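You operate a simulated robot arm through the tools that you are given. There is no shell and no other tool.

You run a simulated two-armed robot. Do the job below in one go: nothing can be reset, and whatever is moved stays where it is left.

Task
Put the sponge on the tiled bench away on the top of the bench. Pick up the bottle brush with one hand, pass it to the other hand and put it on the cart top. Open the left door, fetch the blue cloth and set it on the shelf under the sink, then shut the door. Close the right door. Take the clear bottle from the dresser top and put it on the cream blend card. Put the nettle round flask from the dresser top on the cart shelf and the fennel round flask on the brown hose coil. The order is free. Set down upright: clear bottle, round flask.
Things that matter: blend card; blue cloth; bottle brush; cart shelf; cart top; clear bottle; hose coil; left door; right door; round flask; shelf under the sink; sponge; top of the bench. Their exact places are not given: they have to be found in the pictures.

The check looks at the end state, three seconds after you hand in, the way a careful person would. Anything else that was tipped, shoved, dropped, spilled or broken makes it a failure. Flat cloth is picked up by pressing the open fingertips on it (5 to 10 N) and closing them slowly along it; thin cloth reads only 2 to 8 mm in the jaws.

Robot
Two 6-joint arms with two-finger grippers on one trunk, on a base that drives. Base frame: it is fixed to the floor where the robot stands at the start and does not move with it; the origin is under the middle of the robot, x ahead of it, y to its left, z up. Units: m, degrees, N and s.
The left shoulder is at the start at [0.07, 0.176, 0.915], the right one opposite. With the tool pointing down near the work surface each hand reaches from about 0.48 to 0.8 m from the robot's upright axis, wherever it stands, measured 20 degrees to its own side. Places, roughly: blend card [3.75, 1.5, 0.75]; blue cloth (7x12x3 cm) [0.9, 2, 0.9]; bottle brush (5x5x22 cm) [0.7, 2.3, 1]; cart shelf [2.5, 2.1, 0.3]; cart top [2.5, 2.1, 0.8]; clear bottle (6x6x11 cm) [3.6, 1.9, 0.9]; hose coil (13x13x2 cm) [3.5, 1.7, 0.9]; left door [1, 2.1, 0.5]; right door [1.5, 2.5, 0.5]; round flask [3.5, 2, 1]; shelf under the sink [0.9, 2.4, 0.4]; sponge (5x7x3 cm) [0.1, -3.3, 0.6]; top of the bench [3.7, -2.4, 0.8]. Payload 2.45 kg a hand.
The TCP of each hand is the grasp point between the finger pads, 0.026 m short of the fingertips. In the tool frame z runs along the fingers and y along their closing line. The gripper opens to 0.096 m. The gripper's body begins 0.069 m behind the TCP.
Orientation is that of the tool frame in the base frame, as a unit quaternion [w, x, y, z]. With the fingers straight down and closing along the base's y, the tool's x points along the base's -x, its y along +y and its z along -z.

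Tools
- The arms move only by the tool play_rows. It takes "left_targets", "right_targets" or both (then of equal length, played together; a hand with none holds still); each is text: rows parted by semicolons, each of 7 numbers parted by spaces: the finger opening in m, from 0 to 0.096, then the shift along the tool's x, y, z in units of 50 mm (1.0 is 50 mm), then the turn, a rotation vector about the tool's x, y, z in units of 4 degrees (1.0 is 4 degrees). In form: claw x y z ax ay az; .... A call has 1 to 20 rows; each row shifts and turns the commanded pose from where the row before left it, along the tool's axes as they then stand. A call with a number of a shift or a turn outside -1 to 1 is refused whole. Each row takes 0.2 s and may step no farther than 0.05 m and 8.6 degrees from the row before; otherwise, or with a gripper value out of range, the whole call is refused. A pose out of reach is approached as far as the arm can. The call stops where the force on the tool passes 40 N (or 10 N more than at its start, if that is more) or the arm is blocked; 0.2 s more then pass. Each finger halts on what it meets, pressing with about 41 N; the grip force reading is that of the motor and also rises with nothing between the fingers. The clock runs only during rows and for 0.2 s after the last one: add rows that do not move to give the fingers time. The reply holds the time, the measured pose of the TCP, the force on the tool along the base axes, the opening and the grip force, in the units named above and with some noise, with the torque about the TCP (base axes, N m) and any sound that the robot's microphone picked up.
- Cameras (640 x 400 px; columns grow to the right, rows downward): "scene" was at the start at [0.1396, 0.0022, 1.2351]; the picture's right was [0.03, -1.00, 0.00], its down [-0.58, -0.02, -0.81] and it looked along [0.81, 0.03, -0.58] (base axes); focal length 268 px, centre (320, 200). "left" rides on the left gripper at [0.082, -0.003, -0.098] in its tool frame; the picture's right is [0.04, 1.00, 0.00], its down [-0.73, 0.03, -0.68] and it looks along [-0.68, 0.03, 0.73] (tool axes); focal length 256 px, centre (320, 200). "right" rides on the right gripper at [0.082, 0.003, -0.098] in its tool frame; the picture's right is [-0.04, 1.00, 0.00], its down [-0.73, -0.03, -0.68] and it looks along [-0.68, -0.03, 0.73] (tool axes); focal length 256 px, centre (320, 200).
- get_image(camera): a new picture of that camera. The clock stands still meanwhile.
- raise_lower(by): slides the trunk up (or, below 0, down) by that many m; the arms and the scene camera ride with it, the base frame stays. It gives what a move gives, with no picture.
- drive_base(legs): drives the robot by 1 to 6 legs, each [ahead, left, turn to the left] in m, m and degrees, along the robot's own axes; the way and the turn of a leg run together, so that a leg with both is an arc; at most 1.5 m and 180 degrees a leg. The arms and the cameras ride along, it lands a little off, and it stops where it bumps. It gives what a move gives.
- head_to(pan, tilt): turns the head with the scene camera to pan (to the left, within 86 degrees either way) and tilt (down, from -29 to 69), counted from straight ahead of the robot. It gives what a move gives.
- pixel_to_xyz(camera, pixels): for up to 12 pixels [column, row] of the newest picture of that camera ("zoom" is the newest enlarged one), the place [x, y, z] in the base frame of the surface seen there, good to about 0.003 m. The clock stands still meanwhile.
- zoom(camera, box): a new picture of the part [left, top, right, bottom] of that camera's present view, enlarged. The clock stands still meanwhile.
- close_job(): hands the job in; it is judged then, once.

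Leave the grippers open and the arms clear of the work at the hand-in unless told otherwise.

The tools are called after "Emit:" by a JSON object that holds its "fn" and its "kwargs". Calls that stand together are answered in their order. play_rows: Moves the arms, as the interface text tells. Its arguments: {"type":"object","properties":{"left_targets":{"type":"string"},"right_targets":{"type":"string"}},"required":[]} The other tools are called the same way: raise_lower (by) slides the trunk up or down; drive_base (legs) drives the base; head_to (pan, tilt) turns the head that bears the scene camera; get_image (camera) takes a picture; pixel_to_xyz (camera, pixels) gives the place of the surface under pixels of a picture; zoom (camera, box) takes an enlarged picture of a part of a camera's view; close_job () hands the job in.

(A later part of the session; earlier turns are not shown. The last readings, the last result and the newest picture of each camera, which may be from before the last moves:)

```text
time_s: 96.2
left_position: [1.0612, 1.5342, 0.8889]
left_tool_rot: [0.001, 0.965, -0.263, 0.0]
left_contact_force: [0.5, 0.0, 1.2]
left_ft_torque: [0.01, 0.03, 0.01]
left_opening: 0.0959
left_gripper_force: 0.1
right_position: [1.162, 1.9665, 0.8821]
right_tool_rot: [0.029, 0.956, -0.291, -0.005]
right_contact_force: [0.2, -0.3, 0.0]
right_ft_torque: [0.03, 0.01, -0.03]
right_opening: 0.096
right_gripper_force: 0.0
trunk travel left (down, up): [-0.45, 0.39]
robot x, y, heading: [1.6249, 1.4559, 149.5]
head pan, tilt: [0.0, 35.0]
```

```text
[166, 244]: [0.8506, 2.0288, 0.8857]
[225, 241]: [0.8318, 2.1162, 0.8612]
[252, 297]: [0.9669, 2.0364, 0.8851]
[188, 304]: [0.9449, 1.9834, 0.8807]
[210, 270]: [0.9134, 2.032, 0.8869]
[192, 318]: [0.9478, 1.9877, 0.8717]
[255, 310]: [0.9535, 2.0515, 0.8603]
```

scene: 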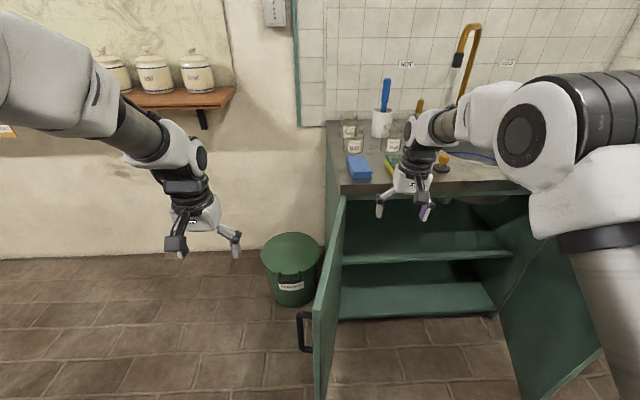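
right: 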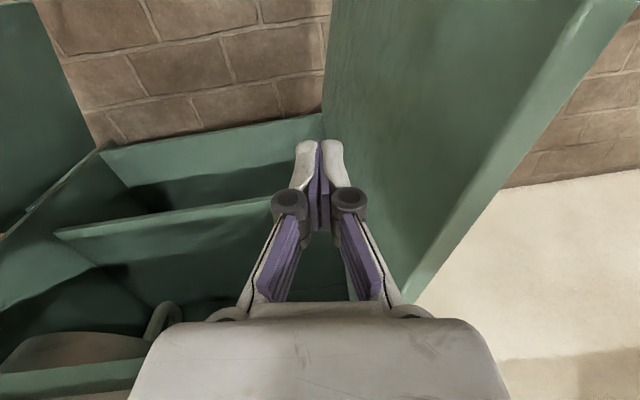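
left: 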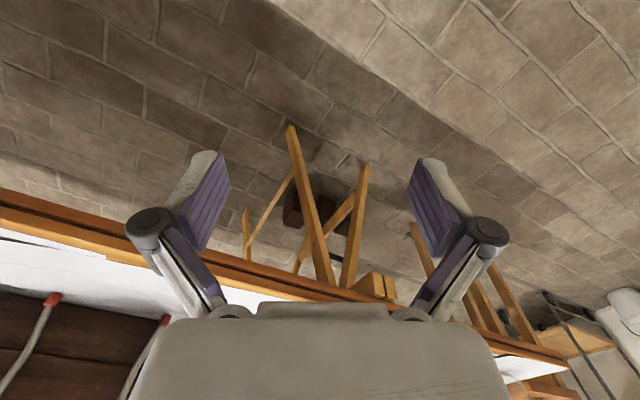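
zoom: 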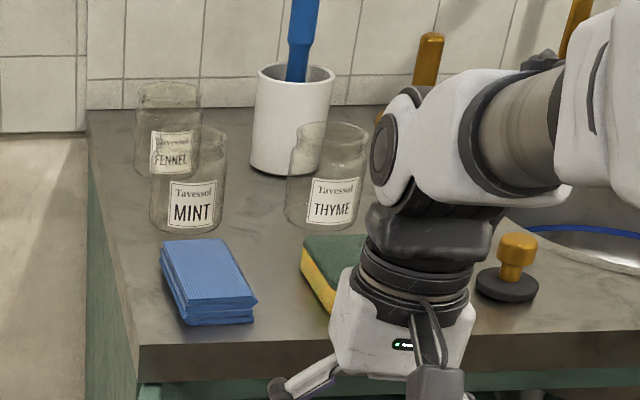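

The cloth is a folded pad centred at about (0.909, 2.033), long side pointing out from the wall, top at z≈0.887 on the counter at 0.861. I'll use the left hand, with the robot standing between the two open doors. First I'll raise the trunk, then drive right and ahead.

Emit:
{"fn": "raise_lower", "kwargs": {"by": 0.17}}

Emit:
{"fn": "drive_base", "kwargs": {"legs": [[0.15, -0.38, 3]]}}

Emit:
{"fn": "head_to", "kwargs": {"pan": 10, "tilt": 45}}

Emit:
{"fn": "get_image", "kwargs": {"camera": "scene"}}

Emit:
{"fn": "get_image", "kwargs": {"camera": "left"}}

```text
time_s: 98.1
left_position: [1.0599, 1.5351, 1.0593]
left_tool_rot: [0.0, 0.965, -0.264, 0.0]
left_contact_force: [-0.5, 0.2, -0.2]
left_ft_torque: [-0.01, -0.01, 0.02]
left_opening: 0.0956
left_gripper_force: 0.0
right_position: [1.1621, 1.966, 1.0519]
right_tool_rot: [0.029, 0.956, -0.291, -0.005]
right_contact_force: [-0.6, 0.5, 0.6]
right_ft_torque: [0.0, 0.03, 0.03]
right_opening: 0.0963
right_gripper_force: 0.1
trunk travel left (down, up): [-0.62, 0.22]
robot x, y, heading: [1.6258, 1.4573, 149.3]
head pan, tilt: [0.0, 35.0]
```

```text
time_s: 100.6
left_position: [1.1125, 1.9117, 1.0584]
left_tool_rot: [0.001, 0.97, -0.242, 0.0]
left_contact_force: [0.3, -0.1, -0.5]
left_ft_torque: [-0.03, 0.01, -0.02]
left_opening: 0.0959
left_gripper_force: 0.0
right_position: [1.195, 2.3479, 1.0518]
right_tool_rot: [0.028, 0.963, -0.269, -0.005]
right_contact_force: [-0.2, -0.1, 0.1]
right_ft_torque: [0.02, 0.0, 0.01]
right_opening: 0.0959
right_gripper_force: 0.1
trunk travel left (down, up): [-0.62, 0.22]
robot x, y, heading: [1.6808, 1.8604, 151.7]
head pan, tilt: [0.0, 35.0]
```

```text
time_s: 101.3
left_position: [1.1119, 1.913, 1.0602]
left_tool_rot: [0.001, 0.97, -0.242, 0.0]
left_contact_force: [0.8, 0.0, -0.1]
left_ft_torque: [-0.03, 0.01, -0.01]
left_opening: 0.0963
left_gripper_force: 0.0
right_position: [1.1946, 2.3485, 1.0503]
right_tool_rot: [0.029, 0.963, -0.269, -0.004]
right_contact_force: [-0.5, -0.1, 0.3]
right_ft_torque: [0.0, 0.02, 0.0]
right_opening: 0.0958
right_gripper_force: 0.1
trunk travel left (down, up): [-0.62, 0.22]
robot x, y, heading: [1.6813, 1.8637, 152.0]
head pan, tilt: [10.0, 45.0]
```

```text
taken
```

scene: 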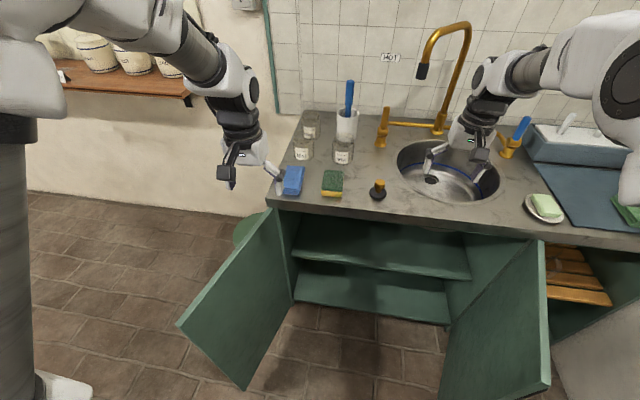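

```text
taken
```

left: 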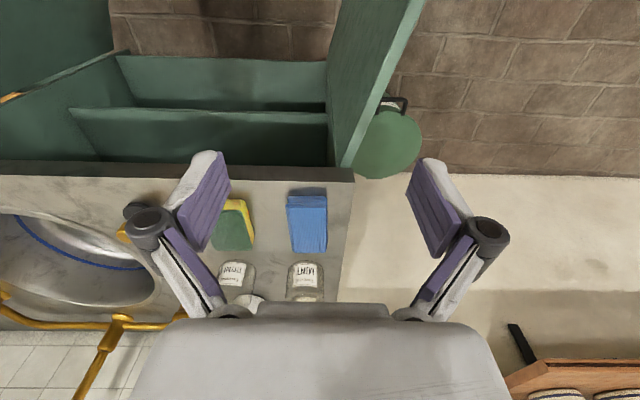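

This is a good view of everything. I'll measure the cloth from the left hand camera.

Emit:
{"fn": "pixel_to_xyz", "kwargs": {"camera": "left", "pixels": [[289, 208], [326, 207], [293, 250], [325, 252], [308, 228], [305, 270], [270, 220], [345, 230]]}}

```text
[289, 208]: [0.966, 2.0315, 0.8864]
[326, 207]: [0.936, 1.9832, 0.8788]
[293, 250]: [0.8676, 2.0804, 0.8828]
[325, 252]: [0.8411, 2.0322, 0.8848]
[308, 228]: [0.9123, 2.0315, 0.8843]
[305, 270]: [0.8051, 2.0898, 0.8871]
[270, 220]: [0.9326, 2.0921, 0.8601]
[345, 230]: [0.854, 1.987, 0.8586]
```

The cloth's centre is (0.905, 2.031). I'll move the left hand forward 24 cm at this height to be above it.

Emit:
{"fn": "play_rows", "kwargs": {"left_targets": "0.096 -0.8 -0.03 0 0 0 0; 0.096 -0.8 -0.03 0 0 0 0; 0.096 -0.8 -0.03 0 0 0 0; 0.096 -0.8 -0.03 0 0 0 0; 0.096 -0.8 -0.02 0 0 0 0; 0.096 -0.76 0 0 0 0 0; 0.096 0 0 1 0 0 0; 0.096 0 0 0 0 0 0"}}

Emit:
{"fn": "get_image", "kwargs": {"camera": "left"}}

```text
time_s: 103.1
left_position: [0.9203, 2.0223, 1.005]
left_tool_rot: [0.0, 0.97, -0.242, 0.0]
left_contact_force: [-0.2, -0.7, -1.3]
left_ft_torque: [-0.04, 0.0, 0.0]
left_opening: 0.0959
left_gripper_force: 0.1
left hand out of reach, approached as far as the arm can: row 6
right_position: [1.1941, 2.3466, 1.0508]
right_tool_rot: [0.029, 0.963, -0.269, -0.004]
right_contact_force: [-0.2, 0.5, 0.5]
right_ft_torque: [0.01, -0.02, -0.01]
right_opening: 0.0959
right_gripper_force: 0.0
trunk travel left (down, up): [-0.62, 0.22]
robot x, y, heading: [1.6819, 1.8617, 151.9]
head pan, tilt: [10.0, 45.0]
```

```text
taken
```

left: 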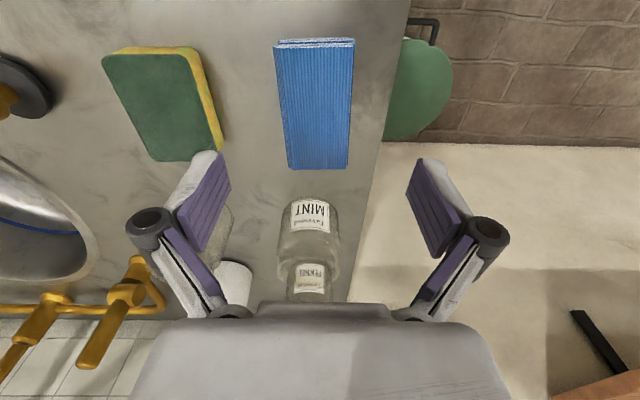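

The hand is centred laterally over the cloth. I'll descend so the tips are just above the counter, then close gently.

Emit:
{"fn": "play_rows", "kwargs": {"left_targets": "0.096 -0.1 0 0.8 0 0 0; 0.096 -0.1 0 0.8 0 0 0; 0.096 0 0 0.4 0 0 0; 0.096 0 0 0.2 0 0 0; 0.096 0 0 0 0 0 0"}}

Emit:
{"fn": "get_image", "kwargs": {"camera": "left"}}

```text
time_s: 104.3
left_position: [0.9137, 2.0275, 0.8981]
left_tool_rot: [0.001, 0.97, -0.242, -0.001]
left_contact_force: [0.3, 0.3, 0.2]
left_ft_torque: [-0.01, 0.02, 0.02]
left_opening: 0.0959
left_gripper_force: 0.0
right_position: [1.1944, 2.3468, 1.0518]
right_tool_rot: [0.028, 0.963, -0.269, -0.006]
right_contact_force: [-0.6, 0.2, 0.5]
right_ft_torque: [0.0, 0.02, -0.01]
right_opening: 0.0959
right_gripper_force: 0.0
trunk travel left (down, up): [-0.62, 0.22]
robot x, y, heading: [1.6818, 1.8601, 151.8]
head pan, tilt: [10.0, 45.0]
```

```text
taken
```

left: 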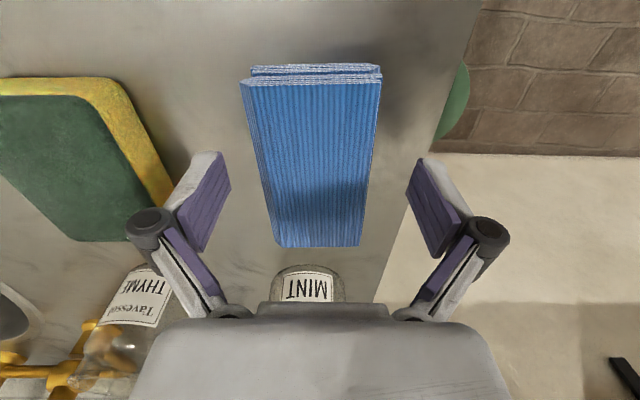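

Lowering 6 mm more and closing.

Emit:
{"fn": "play_rows", "kwargs": {"left_targets": "0.096 0 0 0.12 0 0 0; 0.08 0 0 0 0 0 0; 0.065 0 0 0 0 0 0; 0.05 0 0 0 0 0 0; 0.035 0 0 0 0 0 0; 0.02 0 0 0 0 0 0; 0.01 0 0 0 0 0 0; 0.0 0 0 0 0 0 0; 0.0 0 0 0 0 0 0"}}

Emit:
{"fn": "get_image", "kwargs": {"camera": "left"}}

```text
time_s: 106.3
left_position: [0.9119, 2.0262, 0.8938]
left_tool_rot: [0.001, 0.97, -0.242, 0.0]
left_contact_force: [0.1, 0.8, 1.4]
left_ft_torque: [0.02, -0.07, 0.04]
left_opening: 0.0671
left_gripper_force: 40.7
right_position: [1.1951, 2.3473, 1.0511]
right_tool_rot: [0.028, 0.963, -0.269, -0.005]
right_contact_force: [-0.5, 0.4, -0.1]
right_ft_torque: [0.01, -0.01, 0.02]
right_opening: 0.0959
right_gripper_force: 0.1
trunk travel left (down, up): [-0.62, 0.22]
robot x, y, heading: [1.6807, 1.8631, 151.6]
head pan, tilt: [10.0, 45.0]
```

```text
taken
```

left: 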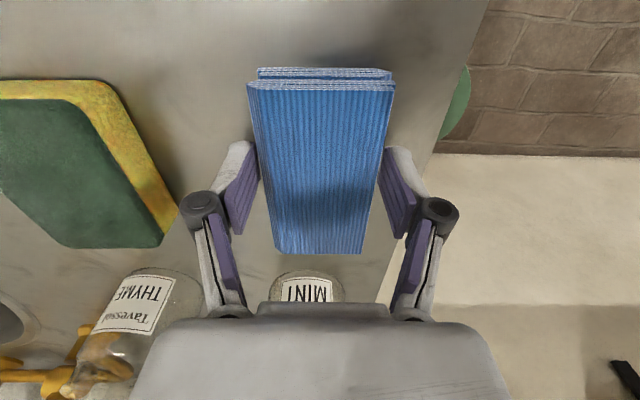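

The cloth is gripped at 67 mm. I'll lift it 15 cm straight up and draw it back towards me.

Emit:
{"fn": "play_rows", "kwargs": {"left_targets": "0 0 0 -0.5 0 0 0; 0 0 0 -0.8 0 0 0; 0 0 0 -0.9 0 0 0; 0 0 0 -0.8 0 0 0; 0 0.9 0 0 0 0 0; 0 0.9 0 0 0 0 0; 0 0.9 0 0 0 0 0; 0 0.9 0 0 0 0 0; 0 0 0 0 0 0 0"}}

Emit:
{"fn": "get_image", "kwargs": {"camera": "left"}}

Emit:
{"fn": "get_image", "kwargs": {"camera": "scene"}}

```text
time_s: 108.3
left_position: [0.9202, 2.0239, 1.0443]
left_tool_rot: [0.001, 0.97, -0.241, 0.0]
left_contact_force: [-0.1, -1.2, 0.4]
left_ft_torque: [0.03, 0.01, 0.02]
left_opening: 0.0671
left_gripper_force: 41.0
left hand out of reach, approached as far as the arm can: row 3, 4, 5, 6, 7, 8
right_position: [1.1948, 2.3478, 1.0509]
right_tool_rot: [0.03, 0.963, -0.269, -0.005]
right_contact_force: [0.1, -0.1, 0.4]
right_ft_torque: [0.0, 0.04, 0.01]
right_opening: 0.0959
right_gripper_force: 0.1
trunk travel left (down, up): [-0.62, 0.22]
robot x, y, heading: [1.686, 1.861, 152.0]
head pan, tilt: [10.0, 45.0]
```

```text
taken
```

left: 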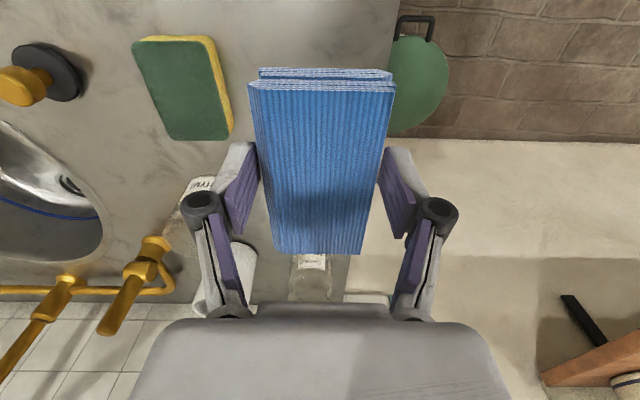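

```text
taken
```

scene: 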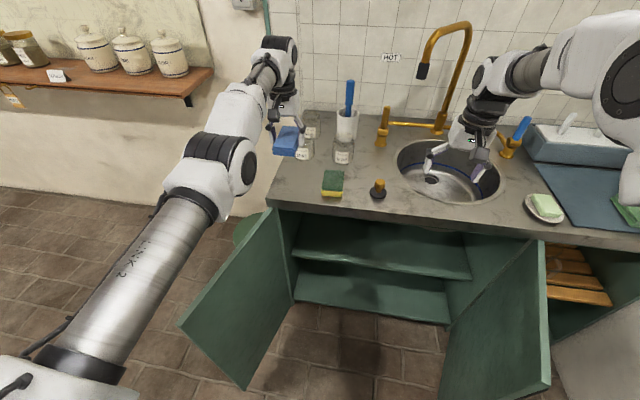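

Lifted; the arm is stretched out. Now I'll draw the cloth back towards me.

Emit:
{"fn": "play_rows", "kwargs": {"left_targets": "0 0.8 0 0 0 0 0; 0 0.9 0 0 0 0 0; 0 0.9 0 0 0 0 0; 0 0.9 0 0 0 0 0; 0 0.9 0 0 0 0 0; 0 0 0 0 0 0 0"}}

Emit:
{"fn": "get_image", "kwargs": {"camera": "scene"}}

```text
time_s: 109.7
left_position: [0.9199, 2.025, 1.0479]
left_tool_rot: [0.002, 0.97, -0.241, 0.001]
left_contact_force: [-0.1, 0.1, -1.2]
left_ft_torque: [-0.02, 0.01, 0.0]
left_opening: 0.0672
left_gripper_force: 40.8
left hand out of reach, approached as far as the arm can: row 1, 2, 3, 4, 5
right_position: [1.1958, 2.3473, 1.0523]
right_tool_rot: [0.029, 0.963, -0.269, -0.005]
right_contact_force: [-0.4, 0.2, -0.8]
right_ft_torque: [0.0, 0.0, 0.0]
right_opening: 0.096
right_gripper_force: 0.1
trunk travel left (down, up): [-0.62, 0.22]
robot x, y, heading: [1.6819, 1.8604, 151.9]
head pan, tilt: [10.0, 45.0]
```

```text
taken
```

scene: 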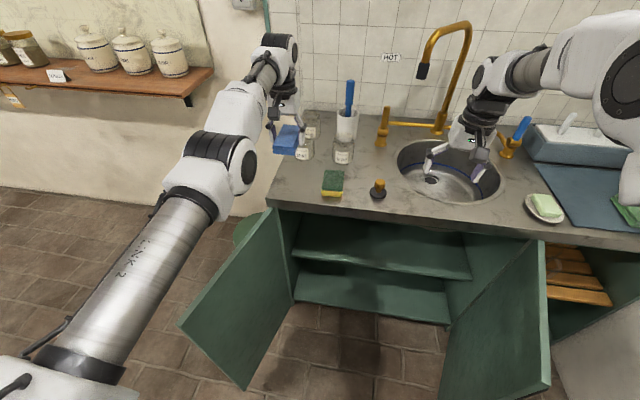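

The arm won't retract from this stretched pose. I'll try going down a little first, as I did on the way in.

Emit:
{"fn": "play_rows", "kwargs": {"left_targets": "0 0 0 0.4 0 0 0; 0 0.3 0 0.4 0 0 0; 0 0.6 0 0 0 0 0; 0 0.6 0 0 0 0 0; 0 0.6 0 0 0 0 0; 0 0 0 0 0 0 0"}}

```text
time_s: 111.1
left_position: [0.9189, 2.0283, 1.0181]
left_tool_rot: [0.001, 0.97, -0.242, 0.001]
left_contact_force: [0.4, -0.2, -1.2]
left_ft_torque: [0.03, 0.01, -0.01]
left_opening: 0.0668
left_gripper_force: 40.8
left hand out of reach, approached as far as the arm can: row 1, 2, 3, 4, 5
right_position: [1.1952, 2.3468, 1.0502]
right_tool_rot: [0.029, 0.963, -0.269, -0.005]
right_contact_force: [-0.1, -0.2, 0.1]
right_ft_torque: [0.02, 0.04, 0.0]
right_opening: 0.096
right_gripper_force: 0.0
trunk travel left (down, up): [-0.62, 0.22]
robot x, y, heading: [1.6841, 1.8618, 151.9]
head pan, tilt: [10.0, 45.0]
```

Emit:
{"fn": "play_rows", "kwargs": {"left_targets": "0 0.1 0 0.1 0 0 0; 0 0.1 0 0.1 0 0 0; 0 0.1 0 0.1 0 0 0; 0 0.1 0 0.1 0 0 0; 0 0.1 0 0.1 0 0 0; 0 0.2 0 0.1 0 0 0; 0 0.2 0 0.1 0 0 0; 0 0.2 0 0 0 0 0; 0 0.2 0 0 0 0 0; 0 0.2 0 0 0 0 0"}}

```text
time_s: 113.3
left_position: [0.9158, 2.0308, 0.991]
left_tool_rot: [0.002, 0.97, -0.242, 0.001]
left_contact_force: [0.1, 0.2, -0.8]
left_ft_torque: [-0.02, -0.01, 0.03]
left_opening: 0.0673
left_gripper_force: 41.0
left hand out of reach, approached as far as the arm can: row 1, 2, 3, 4, 5, 6, 7, 8, 9, 10
right_position: [1.1961, 2.3479, 1.0501]
right_tool_rot: [0.029, 0.963, -0.269, -0.005]
right_contact_force: [0.2, -0.8, -0.3]
right_ft_torque: [-0.02, -0.02, 0.0]
right_opening: 0.0959
right_gripper_force: 0.0
trunk travel left (down, up): [-0.62, 0.22]
robot x, y, heading: [1.6802, 1.8628, 152.1]
head pan, tilt: [10.0, 45.0]
```

Emit:
{"fn": "play_rows", "kwargs": {"left_targets": "0 0 0 1 0 0 0; 0 0 0 0.3 0 0 0; 0 0 0 0 0 0 0"}}

Emit:
{"fn": "play_rows", "kwargs": {"left_targets": "0 0.3 0 0 0 0 0; 0 0.5 0 0 0 0 0; 0 0.5 0 0 0 0 0; 0 0.5 0 0 0 0 0"}}

```text
time_s: 114.1
left_position: [0.9127, 2.0303, 0.9259]
left_tool_rot: [0.0, 0.97, -0.242, 0.0]
left_contact_force: [-0.3, -0.2, -0.6]
left_ft_torque: [-0.03, -0.03, 0.0]
left_opening: 0.067
left_gripper_force: 41.2
right_position: [1.1941, 2.3482, 1.0513]
right_tool_rot: [0.028, 0.963, -0.269, -0.006]
right_contact_force: [0.5, -0.9, -0.4]
right_ft_torque: [0.0, -0.03, -0.01]
right_opening: 0.096
right_gripper_force: 0.1
trunk travel left (down, up): [-0.62, 0.22]
robot x, y, heading: [1.6814, 1.8618, 151.8]
head pan, tilt: [10.0, 45.0]
```

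```text
time_s: 115.1
left_position: [0.9139, 2.0311, 0.9257]
left_tool_rot: [0.001, 0.97, -0.242, 0.001]
left_contact_force: [0.7, -0.7, 0.0]
left_ft_torque: [0.03, -0.01, 0.02]
left_opening: 0.067
left_gripper_force: 40.7
left hand out of reach, approached as far as the arm can: row 1, 2, 3, 4
right_position: [1.1953, 2.3477, 1.0491]
right_tool_rot: [0.029, 0.963, -0.269, -0.004]
right_contact_force: [-0.4, -0.4, -0.3]
right_ft_torque: [-0.05, -0.02, -0.02]
right_opening: 0.096
right_gripper_force: 0.0
trunk travel left (down, up): [-0.62, 0.22]
robot x, y, heading: [1.6847, 1.8629, 151.9]
head pan, tilt: [10.0, 45.0]
```

Emit:
{"fn": "play_rows", "kwargs": {"left_targets": "0 0.3 0 -0.3 0 0 0; 0 0.3 0 -0.3 0 0 0"}}

Emit:
{"fn": "play_rows", "kwargs": {"left_targets": "0 0.3 0 0 0 -0.8 0; 0 0.3 0 0 0 -0.8 0; 0 0.3 0 0 0 -0.8 0"}}

```text
time_s: 115.7
left_position: [0.9143, 2.0333, 0.9562]
left_tool_rot: [0.0, 0.97, -0.242, 0.001]
left_contact_force: [-0.4, -0.5, -0.4]
left_ft_torque: [0.0, 0.04, 0.01]
left_opening: 0.067
left_gripper_force: 41.0
left hand out of reach, approached as far as the arm can: row 1, 2
right_position: [1.1948, 2.3466, 1.0515]
right_tool_rot: [0.028, 0.963, -0.269, -0.006]
right_contact_force: [0.6, -0.4, 0.3]
right_ft_torque: [0.0, 0.01, -0.1]
right_opening: 0.0961
right_gripper_force: 0.1
trunk travel left (down, up): [-0.62, 0.22]
robot x, y, heading: [1.679, 1.8625, 151.7]
head pan, tilt: [10.0, 45.0]
```

```text
time_s: 116.5
left_position: [0.8907, 2.0516, 1.0067]
left_tool_rot: [-0.019, 0.967, -0.24, -0.082]
left_contact_force: [0.2, 0.6, -0.6]
left_ft_torque: [0.01, 0.02, -0.01]
left_opening: 0.067
left_gripper_force: 41.4
left hand out of reach, approached as far as the arm can: row 1, 2, 3
right_position: [1.1957, 2.347, 1.0513]
right_tool_rot: [0.028, 0.963, -0.269, -0.006]
right_contact_force: [0.4, 0.0, -0.4]
right_ft_torque: [0.01, 0.0, 0.0]
right_opening: 0.096
right_gripper_force: 0.1
trunk travel left (down, up): [-0.62, 0.22]
robot x, y, heading: [1.6821, 1.8624, 152.0]
head pan, tilt: [10.0, 45.0]
```

The elbow seems to be stuck straight. I'll swing the hand up along its arc and then straight down, which should bend the elbow again.

Emit:
{"fn": "play_rows", "kwargs": {"left_targets": "0 0.2 0 -0.9 0 0.6 0; 0 0.2 0 -0.9 0 0.6 0; 0 0.3 0 -0.9 0 0.6 0; 0 0.4 0 -0.9 0 0.6 0; 0 0.4 0 -0.9 0 0 0"}}

Emit:
{"fn": "play_rows", "kwargs": {"left_targets": "0 0 0 0.9 0 0 0; 0 0 0 0.9 0 0 0; 0 0 0 0.9 0 0 0"}}

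Emit:
{"fn": "get_image", "kwargs": {"camera": "scene"}}

```text
time_s: 117.7
left_position: [0.9759, 2.0066, 1.2264]
left_tool_rot: [0.001, 0.97, -0.242, -0.001]
left_contact_force: [0.8, -0.2, -1.0]
left_ft_torque: [0.0, 0.01, 0.02]
left_opening: 0.067
left_gripper_force: 40.8
left hand out of reach, approached as far as the arm can: row 4
right_position: [1.1973, 2.3465, 1.0521]
right_tool_rot: [0.03, 0.963, -0.269, -0.006]
right_contact_force: [-0.6, -0.1, -0.3]
right_ft_torque: [0.0, 0.04, 0.01]
right_opening: 0.0959
right_gripper_force: 0.0
trunk travel left (down, up): [-0.62, 0.22]
robot x, y, heading: [1.6813, 1.8633, 152.0]
head pan, tilt: [10.0, 45.0]
```

```text
time_s: 118.5
left_position: [0.9777, 2.0067, 1.0866]
left_tool_rot: [0.001, 0.97, -0.242, 0.0]
left_contact_force: [-0.1, 0.6, -1.0]
left_ft_torque: [-0.02, -0.02, 0.04]
left_opening: 0.067
left_gripper_force: 41.3
right_position: [1.1928, 2.348, 1.0497]
right_tool_rot: [0.029, 0.963, -0.269, -0.004]
right_contact_force: [-1.1, 0.0, -0.3]
right_ft_torque: [0.0, -0.03, 0.01]
right_opening: 0.0962
right_gripper_force: 0.0
trunk travel left (down, up): [-0.62, 0.22]
robot x, y, heading: [1.6799, 1.8648, 151.7]
head pan, tilt: [10.0, 45.0]
```

```text
taken
```

scene: 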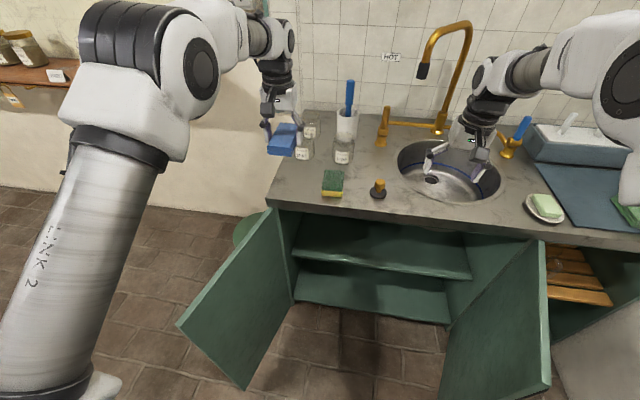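

The elbow bends properly again. Now I'll bring the cloth back.

Emit:
{"fn": "play_rows", "kwargs": {"left_targets": "0 0.8 0 0 0 0 0; 0 0.8 0 0 0 0 0; 0 0.8 0 0 0 0 0; 0 0.8 0 0 0 0 0; 0 0 0 0 0 0 0"}}

Emit:
{"fn": "get_image", "kwargs": {"camera": "scene"}}

```text
time_s: 119.7
left_position: [1.1174, 1.9299, 1.0871]
left_tool_rot: [0.001, 0.97, -0.242, 0.0]
left_contact_force: [0.0, 0.7, -0.6]
left_ft_torque: [-0.04, -0.02, 0.0]
left_opening: 0.0674
left_gripper_force: 40.8
right_position: [1.1934, 2.3478, 1.0505]
right_tool_rot: [0.029, 0.963, -0.269, -0.005]
right_contact_force: [-0.7, 0.1, -0.6]
right_ft_torque: [-0.01, -0.02, -0.04]
right_opening: 0.096
right_gripper_force: 0.1
trunk travel left (down, up): [-0.62, 0.22]
robot x, y, heading: [1.6801, 1.8637, 151.9]
head pan, tilt: [10.0, 45.0]
```

```text
taken
```

scene: 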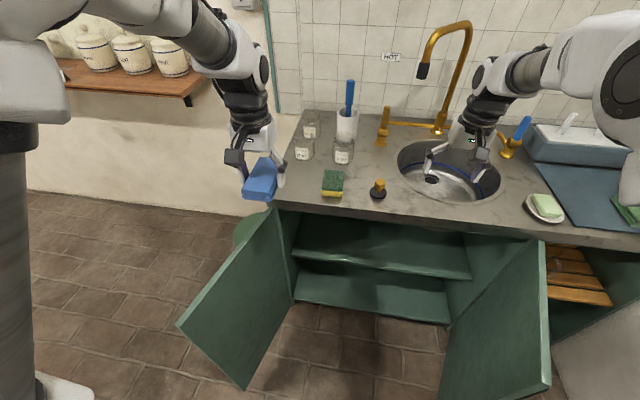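

The cloth is in front of the counter now. Next I'll draw the right hand back from above the sink, and move the left hand right by 10 cm so it stays clear of the open door when I lower the trunk.

Emit:
{"fn": "play_rows", "kwargs": {"left_targets": "0 0 -0.7 0 0 0 0; 0 0 -0.7 0 0 0 0; 0 0 -0.7 0 0 0 0; 0 0 0 0 0 0 0", "right_targets": "0.096 0.9 0 0 0 0 0; 0.096 0.9 0 0 0 0 0; 0.096 0.9 0 0 0 0 0; 0.096 0.2 0 0 0 0 0"}}

Emit:
{"fn": "get_image", "kwargs": {"camera": "scene"}}

```text
time_s: 120.7
left_position: [1.1565, 2.0179, 1.0999]
left_tool_rot: [-0.029, 0.973, -0.228, 0.006]
left_contact_force: [0.5, -1.7, -1.0]
left_ft_torque: [0.0, -0.03, 0.01]
left_opening: 0.0666
left_gripper_force: 41.2
right_position: [1.3223, 2.2728, 1.0529]
right_tool_rot: [0.028, 0.963, -0.268, -0.006]
right_contact_force: [0.5, -0.5, 0.0]
right_ft_torque: [0.0, 0.0, -0.01]
right_opening: 0.096
right_gripper_force: 0.0
trunk travel left (down, up): [-0.62, 0.22]
robot x, y, heading: [1.6803, 1.8637, 152.0]
head pan, tilt: [10.0, 45.0]
```

```text
taken
```

scene: 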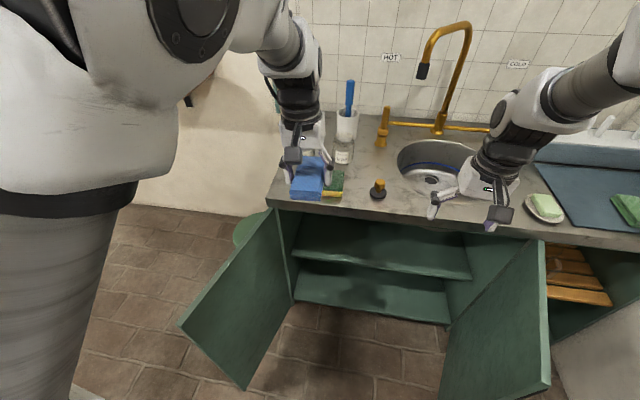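

Both hands are clear of the counter and between the doors. I'll lower the trunk 38 cm.

Emit:
{"fn": "raise_lower", "kwargs": {"by": -0.38}}

Emit:
{"fn": "head_to", "kwargs": {"pan": 5, "tilt": 40}}

Emit:
{"fn": "get_image", "kwargs": {"camera": "scene"}}

Emit:
{"fn": "get_image", "kwargs": {"camera": "left"}}

```text
time_s: 124.4
left_position: [1.1557, 2.0181, 0.7186]
left_tool_rot: [-0.029, 0.974, -0.227, 0.007]
left_contact_force: [-0.8, 0.3, -0.7]
left_ft_torque: [-0.01, -0.03, -0.01]
left_opening: 0.0666
left_gripper_force: 40.9
right_position: [1.321, 2.2718, 0.6726]
right_tool_rot: [0.028, 0.963, -0.269, -0.006]
right_contact_force: [-0.7, 0.0, 0.5]
right_ft_torque: [0.0, -0.01, 0.01]
right_opening: 0.096
right_gripper_force: 0.0
trunk travel left (down, up): [-0.24, 0.6]
robot x, y, heading: [1.68, 1.8642, 151.7]
head pan, tilt: [10.0, 45.0]
```

```text
time_s: 125.1
left_position: [1.1569, 2.0171, 0.7184]
left_tool_rot: [-0.029, 0.973, -0.227, 0.008]
left_contact_force: [-0.2, -0.2, -0.1]
left_ft_torque: [0.01, -0.02, -0.02]
left_opening: 0.0667
left_gripper_force: 40.5
right_position: [1.3209, 2.2717, 0.6742]
right_tool_rot: [0.028, 0.963, -0.268, -0.005]
right_contact_force: [0.0, -0.4, -0.5]
right_ft_torque: [-0.02, 0.02, 0.04]
right_opening: 0.096
right_gripper_force: 0.0
trunk travel left (down, up): [-0.24, 0.6]
robot x, y, heading: [1.6753, 1.8615, 152.0]
head pan, tilt: [5.0, 40.0]
```

```text
taken
```

scene: 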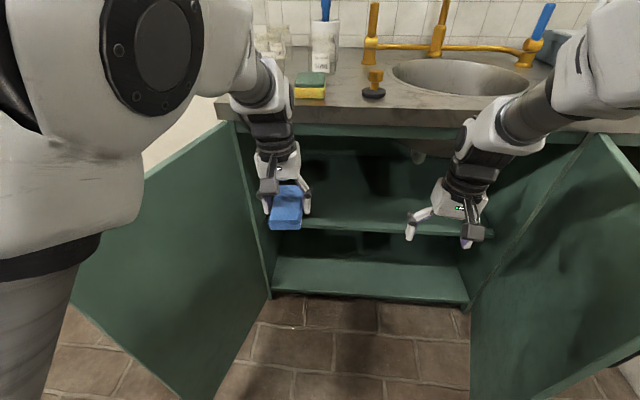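

```text
taken
```

left: 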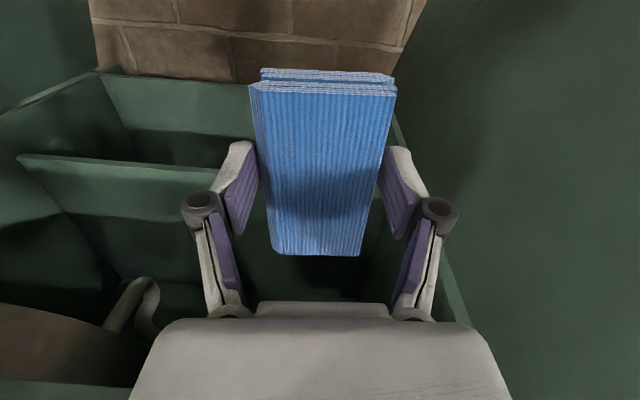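

I'll measure the shelf, the cabinet's left inner wall and the drain pipe so the hand's path is clear.

Emit:
{"fn": "pixel_to_xyz", "kwargs": {"camera": "scene", "pixels": [[418, 156], [400, 140], [340, 222], [380, 225], [340, 228], [260, 200], [320, 133], [360, 165], [430, 222], [240, 130]]}}

Emit:
{"fn": "pixel_to_xyz", "kwargs": {"camera": "left", "pixels": [[140, 300], [60, 320], [180, 165], [200, 200], [430, 280], [455, 290]]}}

```text
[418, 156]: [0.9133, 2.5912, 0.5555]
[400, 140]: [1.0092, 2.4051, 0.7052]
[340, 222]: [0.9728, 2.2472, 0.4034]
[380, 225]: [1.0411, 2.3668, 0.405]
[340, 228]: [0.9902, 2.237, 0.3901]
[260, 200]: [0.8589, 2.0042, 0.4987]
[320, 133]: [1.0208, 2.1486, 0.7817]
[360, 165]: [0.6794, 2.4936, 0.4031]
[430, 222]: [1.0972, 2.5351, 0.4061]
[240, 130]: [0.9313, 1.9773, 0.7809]
```

```text
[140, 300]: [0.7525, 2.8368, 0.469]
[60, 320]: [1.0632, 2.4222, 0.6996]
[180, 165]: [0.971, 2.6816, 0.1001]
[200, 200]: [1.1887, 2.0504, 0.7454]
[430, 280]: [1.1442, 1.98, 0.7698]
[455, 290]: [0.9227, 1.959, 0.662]
```

The shelf runs deep, from v=-0.16 back to -0.55. To avoid overstretching the arm I'd like the base a little closer, so I'll check how far my base sticks out by looking straight down.

Emit:
{"fn": "head_to", "kwargs": {"pan": 0, "tilt": 69}}

Emit:
{"fn": "get_image", "kwargs": {"camera": "scene"}}

Emit:
{"fn": "pixel_to_xyz", "kwargs": {"camera": "scene", "pixels": [[320, 300], [320, 340], [320, 380], [250, 380], [400, 380], [480, 380], [200, 380]]}}

```text
time_s: 126.0
left_position: [1.1566, 2.0178, 0.7172]
left_tool_rot: [-0.029, 0.973, -0.228, 0.006]
left_contact_force: [0.4, 0.7, 0.1]
left_ft_torque: [0.03, 0.01, 0.01]
left_opening: 0.067
left_gripper_force: 40.8
right_position: [1.3212, 2.2732, 0.6735]
right_tool_rot: [0.028, 0.963, -0.27, -0.003]
right_contact_force: [-1.1, -0.3, 0.3]
right_ft_torque: [-0.02, 0.02, 0.01]
right_opening: 0.0961
right_gripper_force: 0.0
trunk travel left (down, up): [-0.24, 0.6]
robot x, y, heading: [1.6785, 1.8609, 151.6]
head pan, tilt: [0.0, 68.8]
```

```text
taken
```

scene: 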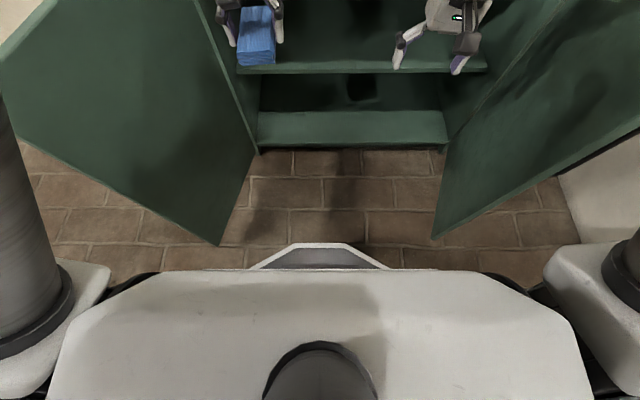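

```text
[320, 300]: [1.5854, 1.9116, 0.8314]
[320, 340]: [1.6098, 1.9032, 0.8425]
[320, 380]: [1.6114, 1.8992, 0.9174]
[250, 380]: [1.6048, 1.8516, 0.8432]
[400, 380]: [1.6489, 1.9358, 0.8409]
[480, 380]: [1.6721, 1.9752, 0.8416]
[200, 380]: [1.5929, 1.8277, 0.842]
```

Emit:
{"fn": "pixel_to_xyz", "kwargs": {"camera": "scene", "pixels": [[320, 247], [320, 258], [275, 262], [365, 260], [218, 240], [433, 236], [130, 285], [500, 275], [255, 268], [385, 266]]}}

```text
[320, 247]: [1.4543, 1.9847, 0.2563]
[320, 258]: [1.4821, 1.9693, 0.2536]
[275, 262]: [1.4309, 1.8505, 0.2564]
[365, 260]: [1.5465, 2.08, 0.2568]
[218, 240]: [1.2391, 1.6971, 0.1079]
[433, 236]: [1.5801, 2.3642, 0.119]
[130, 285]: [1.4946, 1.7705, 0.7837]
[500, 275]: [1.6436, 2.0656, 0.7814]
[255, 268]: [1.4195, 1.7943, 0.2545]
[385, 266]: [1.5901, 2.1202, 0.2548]
```

The base is round with a radius of about 0.26 m, so there's plenty of floor room. I'll lower the trunk another 16 cm so the forearm comes in flat under the counter.

Emit:
{"fn": "raise_lower", "kwargs": {"by": -0.16}}

Emit:
{"fn": "play_rows", "kwargs": {"left_targets": "0 0 0 0 0 -1 0; 0 0 0 0 0 -1 0; 0 0 0 0 0 -1 0; 0 0 0 0 0 -1 0; 0 0 0 0 0 0 0"}}

Emit:
{"fn": "head_to", "kwargs": {"pan": 5, "tilt": 45}}

Emit:
{"fn": "get_image", "kwargs": {"camera": "scene"}}

```text
time_s: 127.8
left_position: [1.1564, 2.0173, 0.5579]
left_tool_rot: [-0.029, 0.973, -0.228, 0.007]
left_contact_force: [1.1, 0.1, 0.1]
left_ft_torque: [0.0, -0.01, 0.01]
left_opening: 0.067
left_gripper_force: 40.9
right_position: [1.3221, 2.2718, 0.5133]
right_tool_rot: [0.028, 0.963, -0.269, -0.006]
right_contact_force: [0.9, 0.4, 0.3]
right_ft_torque: [-0.02, -0.02, 0.01]
right_opening: 0.0961
right_gripper_force: 0.0
trunk travel left (down, up): [-0.08, 0.76]
robot x, y, heading: [1.6829, 1.8642, 152.5]
head pan, tilt: [0.0, 68.8]
```

```text
time_s: 129.0
left_position: [1.1379, 2.0049, 0.5578]
left_tool_rot: [-0.058, 0.964, -0.226, -0.126]
left_contact_force: [0.5, 1.0, -1.3]
left_ft_torque: [0.01, -0.01, -0.01]
left_opening: 0.067
left_gripper_force: 40.4
left hand out of reach, approached as far as the arm can: row 1, 2, 3, 4
right_position: [1.3211, 2.2725, 0.5141]
right_tool_rot: [0.029, 0.963, -0.269, -0.006]
right_contact_force: [0.3, -0.5, 0.2]
right_ft_torque: [0.0, 0.01, -0.01]
right_opening: 0.0959
right_gripper_force: 0.1
trunk travel left (down, up): [-0.08, 0.76]
robot x, y, heading: [1.6776, 1.8586, 152.0]
head pan, tilt: [0.0, 68.8]
```

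```text
time_s: 129.9
left_position: [1.1378, 2.0045, 0.56]
left_tool_rot: [-0.059, 0.963, -0.227, -0.13]
left_contact_force: [0.2, 0.2, -0.4]
left_ft_torque: [0.02, -0.01, 0.01]
left_opening: 0.0668
left_gripper_force: 40.4
right_position: [1.3212, 2.272, 0.5119]
right_tool_rot: [0.029, 0.963, -0.269, -0.006]
right_contact_force: [0.3, -0.3, 0.1]
right_ft_torque: [0.0, -0.02, 0.02]
right_opening: 0.0961
right_gripper_force: 0.1
trunk travel left (down, up): [-0.08, 0.76]
robot x, y, heading: [1.6796, 1.8588, 151.7]
head pan, tilt: [5.0, 45.0]
```

```text
taken
```

scene: 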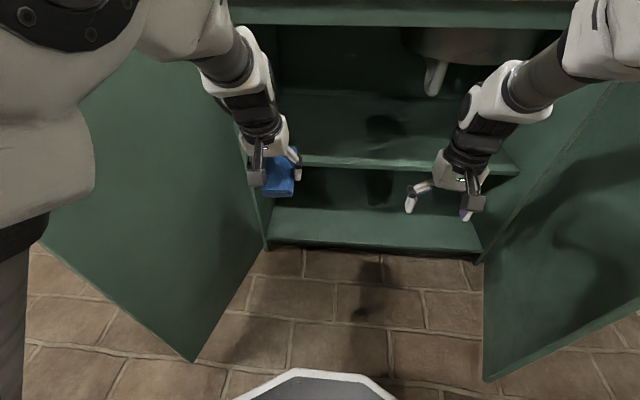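

The pitch is limited this close in. I'll move forward in small steps and keep pitching as the arm gets more room.

Emit:
{"fn": "play_rows", "kwargs": {"left_targets": "0 -0.75 -0.4 0.2 0 0 0; 0 -0.75 -0.4 0.2 0 0 0; 0 0 0 0 0 -1 0; 0 0 0 0 0 -1 0; 0 0 0 0 0 -1 0; 0 0 0 0 0 -1 0; 0 0 0 0 0 -1 0; 0 0 0 0 0 0 0"}}

Emit:
{"fn": "get_image", "kwargs": {"camera": "scene"}}

```text
time_s: 131.7
left_position: [1.0543, 2.0528, 0.5668]
left_tool_rot: [-0.1, 0.928, -0.207, -0.292]
left_contact_force: [-0.2, -0.1, -0.2]
left_ft_torque: [0.01, -0.02, 0.01]
left_opening: 0.067
left_gripper_force: 41.2
left hand out of reach, approached as far as the arm can: row 4, 5, 6, 7
right_position: [1.322, 2.2727, 0.5126]
right_tool_rot: [0.029, 0.963, -0.269, -0.006]
right_contact_force: [-0.4, 0.7, -0.8]
right_ft_torque: [-0.01, -0.02, -0.01]
right_opening: 0.096
right_gripper_force: 0.1
trunk travel left (down, up): [-0.08, 0.76]
robot x, y, heading: [1.6808, 1.8621, 151.9]
head pan, tilt: [5.0, 45.0]
```

```text
taken
```

scene: 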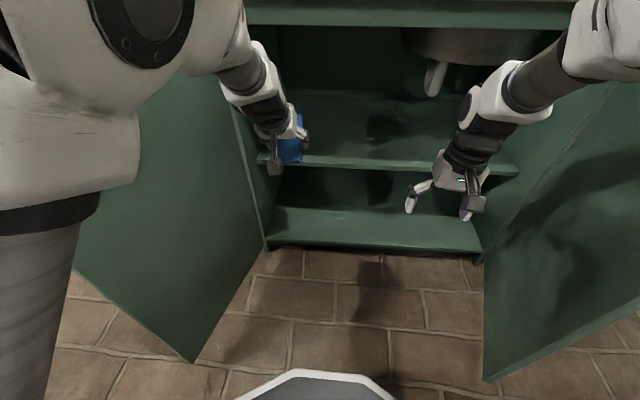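

Pitched about 35° now, with the hand just at the opening. I'll shift right and down a bit and then bring the base forward 5 cm.

Emit:
{"fn": "play_rows", "kwargs": {"left_targets": "0 0.353 -0.4 0.485 0 0 0; 0 0.235 -0.5 0.323 0 0 0; 0 0 0 0 0 0 0"}}

Emit:
{"fn": "drive_base", "kwargs": {"legs": [[0.05, 0, 0]]}}

Emit:
{"fn": "get_image", "kwargs": {"camera": "scene"}}

Emit:
{"fn": "get_image", "kwargs": {"camera": "left"}}

```text
time_s: 132.7
left_position: [1.0283, 2.0629, 0.532]
left_tool_rot: [-0.106, 0.929, -0.193, -0.298]
left_contact_force: [0.3, -0.3, 0.1]
left_ft_torque: [0.04, 0.0, 0.02]
left_opening: 0.0666
left_gripper_force: 41.0
left hand out of reach, approached as far as the arm can: row 1, 2
right_position: [1.3208, 2.2728, 0.5137]
right_tool_rot: [0.028, 0.963, -0.269, -0.005]
right_contact_force: [-0.2, -0.8, -0.5]
right_ft_torque: [0.01, -0.01, 0.0]
right_opening: 0.096
right_gripper_force: 0.2
trunk travel left (down, up): [-0.08, 0.76]
robot x, y, heading: [1.6829, 1.8658, 151.9]
head pan, tilt: [5.0, 45.0]
stopped in row 3 (left hand): the arm was blocked; the commanded pose is now the measured one
```

```text
time_s: 133.6
left_position: [0.9845, 2.0864, 0.5327]
left_tool_rot: [-0.105, 0.929, -0.193, -0.297]
left_contact_force: [0.1, 0.6, -0.8]
left_ft_torque: [-0.01, -0.04, 0.01]
left_opening: 0.0669
left_gripper_force: 41.2
right_position: [1.2779, 2.2956, 0.5127]
right_tool_rot: [0.029, 0.963, -0.268, -0.005]
right_contact_force: [-0.1, -0.4, 0.0]
right_ft_torque: [-0.02, 0.03, 0.02]
right_opening: 0.096
right_gripper_force: 0.0
trunk travel left (down, up): [-0.08, 0.76]
robot x, y, heading: [1.6375, 1.8852, 151.9]
head pan, tilt: [5.0, 45.0]
```

```text
taken
```

scene: 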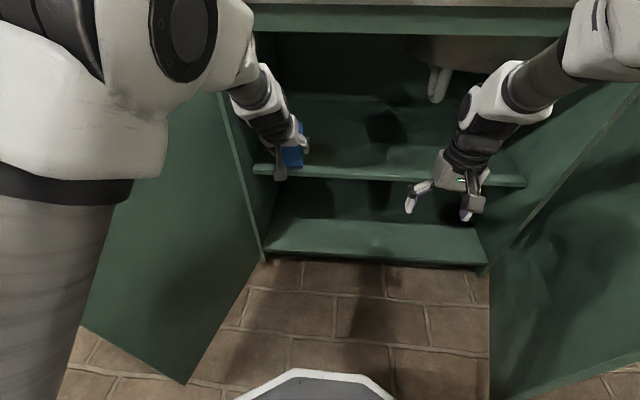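

```text
taken
```

left: 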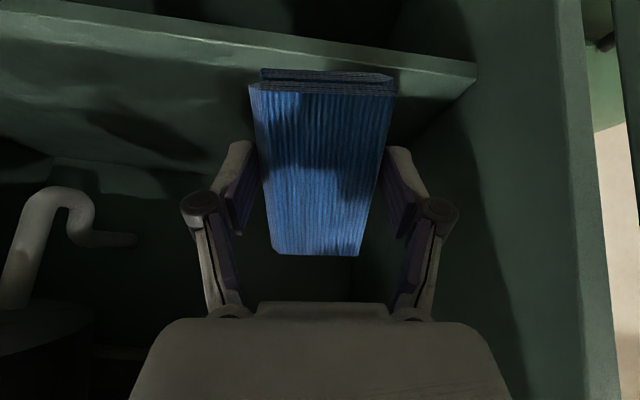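

The arm is against its wrist limit, but extending forward should free it. I'll shift the base 3 cm right, then extend the left arm forward into the cabinet.

Emit:
{"fn": "drive_base", "kwargs": {"legs": [[0, -0.03, 0]]}}

Emit:
{"fn": "play_rows", "kwargs": {"left_targets": "0 -0.6 0 0.43 0 0 0; 0 -0.6 0 0.43 0 0 0; 0 -0.6 0 0.43 0 0 0; 0 -0.4 0 0.3 0 0 0; 0 0 0 0 0 0 0"}}

Emit:
{"fn": "get_image", "kwargs": {"camera": "scene"}}

Emit:
{"fn": "get_image", "kwargs": {"camera": "left"}}

```text
time_s: 134.5
left_position: [0.9988, 2.1117, 0.5312]
left_tool_rot: [-0.106, 0.929, -0.193, -0.298]
left_contact_force: [0.7, 0.5, 0.4]
left_ft_torque: [-0.03, -0.01, 0.05]
left_opening: 0.0668
left_gripper_force: 40.8
right_position: [1.2913, 2.3211, 0.5129]
right_tool_rot: [0.028, 0.963, -0.268, -0.004]
right_contact_force: [0.3, -0.3, 0.4]
right_ft_torque: [-0.03, -0.01, -0.04]
right_opening: 0.0963
right_gripper_force: 0.0
trunk travel left (down, up): [-0.08, 0.76]
robot x, y, heading: [1.6496, 1.9103, 151.9]
head pan, tilt: [5.0, 45.0]
```

```text
time_s: 135.7
left_position: [0.8752, 2.1706, 0.5316]
left_tool_rot: [-0.106, 0.929, -0.193, -0.298]
left_contact_force: [0.5, 0.3, -0.2]
left_ft_torque: [-0.01, -0.02, 0.0]
left_opening: 0.0668
left_gripper_force: 40.9
right_position: [1.2914, 2.3215, 0.5129]
right_tool_rot: [0.029, 0.963, -0.268, -0.004]
right_contact_force: [0.2, 0.4, -0.1]
right_ft_torque: [-0.01, 0.04, 0.0]
right_opening: 0.096
right_gripper_force: 0.1
trunk travel left (down, up): [-0.08, 0.76]
robot x, y, heading: [1.65, 1.9066, 151.7]
head pan, tilt: [5.0, 45.0]
```

```text
taken
```

scene: 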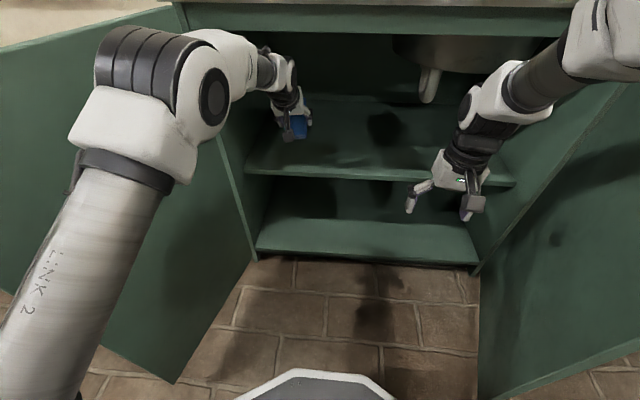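

```text
taken
```

left: 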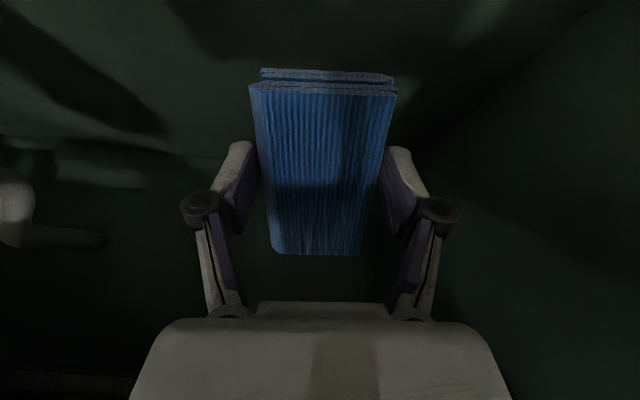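

The cloth is now well inside over the shelf. I'll lower it about 6 cm while flattening the pitch a little, watching for contact.

Emit:
{"fn": "play_rows", "kwargs": {"left_targets": "0 0.35 0 0.48 0 0 0; 0 0 0 0 0 1 0; 0 0 0 0 0 1 0; 0 0.2 0 0.35 0 0 0; 0 0 0 0 0 0 0"}}

```text
time_s: 136.9
left_position: [0.8785, 2.1715, 0.4839]
left_tool_rot: [-0.092, 0.947, -0.199, -0.233]
left_contact_force: [-0.3, -0.1, 0.0]
left_ft_torque: [-0.01, -0.04, -0.02]
left_opening: 0.0669
left_gripper_force: 40.9
right_position: [1.2913, 2.3199, 0.5125]
right_tool_rot: [0.029, 0.963, -0.268, -0.005]
right_contact_force: [-0.2, -0.1, -0.2]
right_ft_torque: [0.04, 0.0, -0.03]
right_opening: 0.0961
right_gripper_force: 0.0
trunk travel left (down, up): [-0.08, 0.76]
robot x, y, heading: [1.6532, 1.914, 152.3]
head pan, tilt: [5.0, 45.0]
```

Emit:
{"fn": "play_rows", "kwargs": {"left_targets": "0 0.0926 0 0.177 0 0 0; 0 0.0926 0 0.177 0 0 0; 0 0.037 0 0.071 0 0 0; 0 0.037 0 0.071 0 0 0; 0 0 0 0 0 0 0"}}

Emit:
{"fn": "get_image", "kwargs": {"camera": "left"}}

```text
time_s: 138.1
left_position: [0.878, 2.1742, 0.4573]
left_tool_rot: [-0.093, 0.948, -0.199, -0.232]
left_contact_force: [0.0, 0.4, -0.1]
left_ft_torque: [0.0, -0.01, -0.01]
left_opening: 0.0669
left_gripper_force: 40.9
right_position: [1.2906, 2.3206, 0.5137]
right_tool_rot: [0.028, 0.963, -0.268, -0.005]
right_contact_force: [-0.1, 0.4, -0.1]
right_ft_torque: [0.01, -0.03, -0.02]
right_opening: 0.096
right_gripper_force: 0.1
trunk travel left (down, up): [-0.08, 0.76]
robot x, y, heading: [1.6509, 1.9117, 151.9]
head pan, tilt: [5.0, 45.0]
```

```text
taken
```

left: 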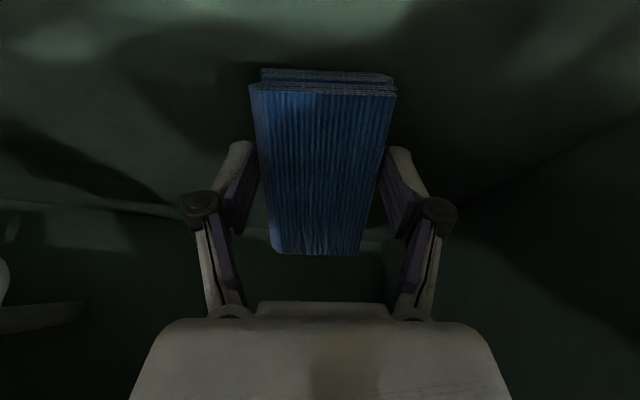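

Emit:
{"fn": "play_rows", "kwargs": {"left_targets": "0 0.037 0 0.071 0 0 0; 0 0.037 0 0.071 0 0 0; 0 0.037 0 0.071 0 0 0; 0 0 0 0 0 0 0"}}

```text
time_s: 139.1
left_position: [0.879, 2.1773, 0.4519]
left_tool_rot: [-0.093, 0.946, -0.199, -0.238]
left_contact_force: [-7.8, 10.6, 31.3]
left_ft_torque: [-0.76, 0.12, -0.22]
left_opening: 0.0673
left_gripper_force: 40.8
right_position: [1.2931, 2.3204, 0.5147]
right_tool_rot: [0.028, 0.963, -0.269, -0.007]
right_contact_force: [0.4, -0.3, 0.4]
right_ft_torque: [-0.03, -0.03, 0.03]
right_opening: 0.0961
right_gripper_force: 0.1
trunk travel left (down, up): [-0.08, 0.76]
robot x, y, heading: [1.6511, 1.9129, 151.8]
head pan, tilt: [5.0, 45.0]
```

The near edge touches the shelf (31 N). I'll back up 3 mm and open the fingers slowly to let it settle.

Emit:
{"fn": "play_rows", "kwargs": {"left_targets": "0.066 -0.037 0 -0.071 0 0 0; 0.07 0 0 0 0 0 0; 0.075 0 0 0 0 0 0; 0.08 0 0 0 0 0 0; 0.09 0 0 0 0 0 0; 0.09 0 0 0 0 0 0; 0.09 0 0 0 0 0 0"}}

Emit:
{"fn": "get_image", "kwargs": {"camera": "left"}}

```text
time_s: 140.7
left_position: [0.8776, 2.1739, 0.449]
left_tool_rot: [-0.091, 0.948, -0.199, -0.233]
left_contact_force: [-0.7, 0.9, -0.4]
left_ft_torque: [-0.01, 0.05, 0.03]
left_opening: 0.09
left_gripper_force: 0.0
right_position: [1.2906, 2.3204, 0.5133]
right_tool_rot: [0.028, 0.963, -0.268, -0.004]
right_contact_force: [0.0, -0.3, 0.3]
right_ft_torque: [0.01, -0.03, 0.0]
right_opening: 0.096
right_gripper_force: 0.1
trunk travel left (down, up): [-0.08, 0.76]
robot x, y, heading: [1.6505, 1.913, 152.0]
head pan, tilt: [5.0, 45.0]
```

```text
taken
```

left: 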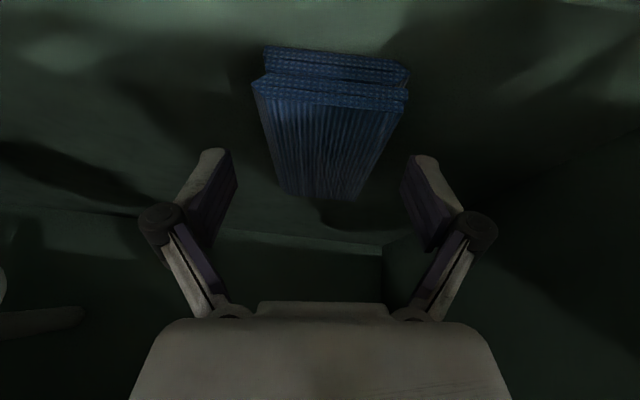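

The cloth lies flat on the shelf. I'll retract the left hand: up along the fingers first, then back out.

Emit:
{"fn": "play_rows", "kwargs": {"left_targets": "0.09 0 0 -0.5 0 0 0; 0.09 0 0 -0.6 0 0 0; 0.09 0.7 0 -0.4 0 0 0; 0.09 0.7 0 -0.4 0 0 0; 0.09 0.7 0 -0.4 0 0 0; 0.09 0.6 0 -0.35 0 0 0; 0.09 0 0 0 0 0 0"}}

Emit:
{"fn": "get_image", "kwargs": {"camera": "scene"}}

Emit:
{"fn": "get_image", "kwargs": {"camera": "left"}}

```text
time_s: 142.3
left_position: [1.0388, 2.0903, 0.5026]
left_tool_rot: [-0.102, 0.95, -0.188, -0.229]
left_contact_force: [0.0, 0.0, 0.0]
left_ft_torque: [-0.01, 0.02, -0.01]
left_opening: 0.0901
left_gripper_force: 0.0
right_position: [1.2915, 2.3209, 0.5128]
right_tool_rot: [0.028, 0.963, -0.268, -0.004]
right_contact_force: [0.8, 0.6, -0.2]
right_ft_torque: [0.05, -0.01, -0.02]
right_opening: 0.0957
right_gripper_force: 0.0
trunk travel left (down, up): [-0.08, 0.76]
robot x, y, heading: [1.6535, 1.9091, 152.0]
head pan, tilt: [5.0, 45.0]
```

```text
taken
```

scene: 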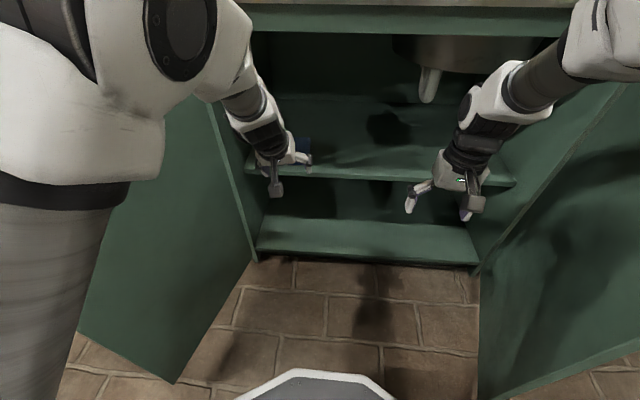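

```text
taken
```

left: 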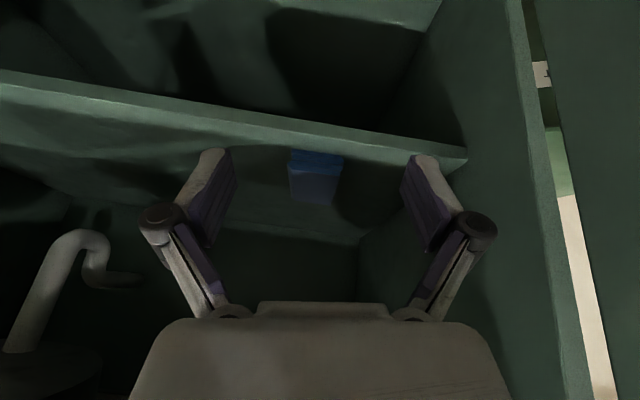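

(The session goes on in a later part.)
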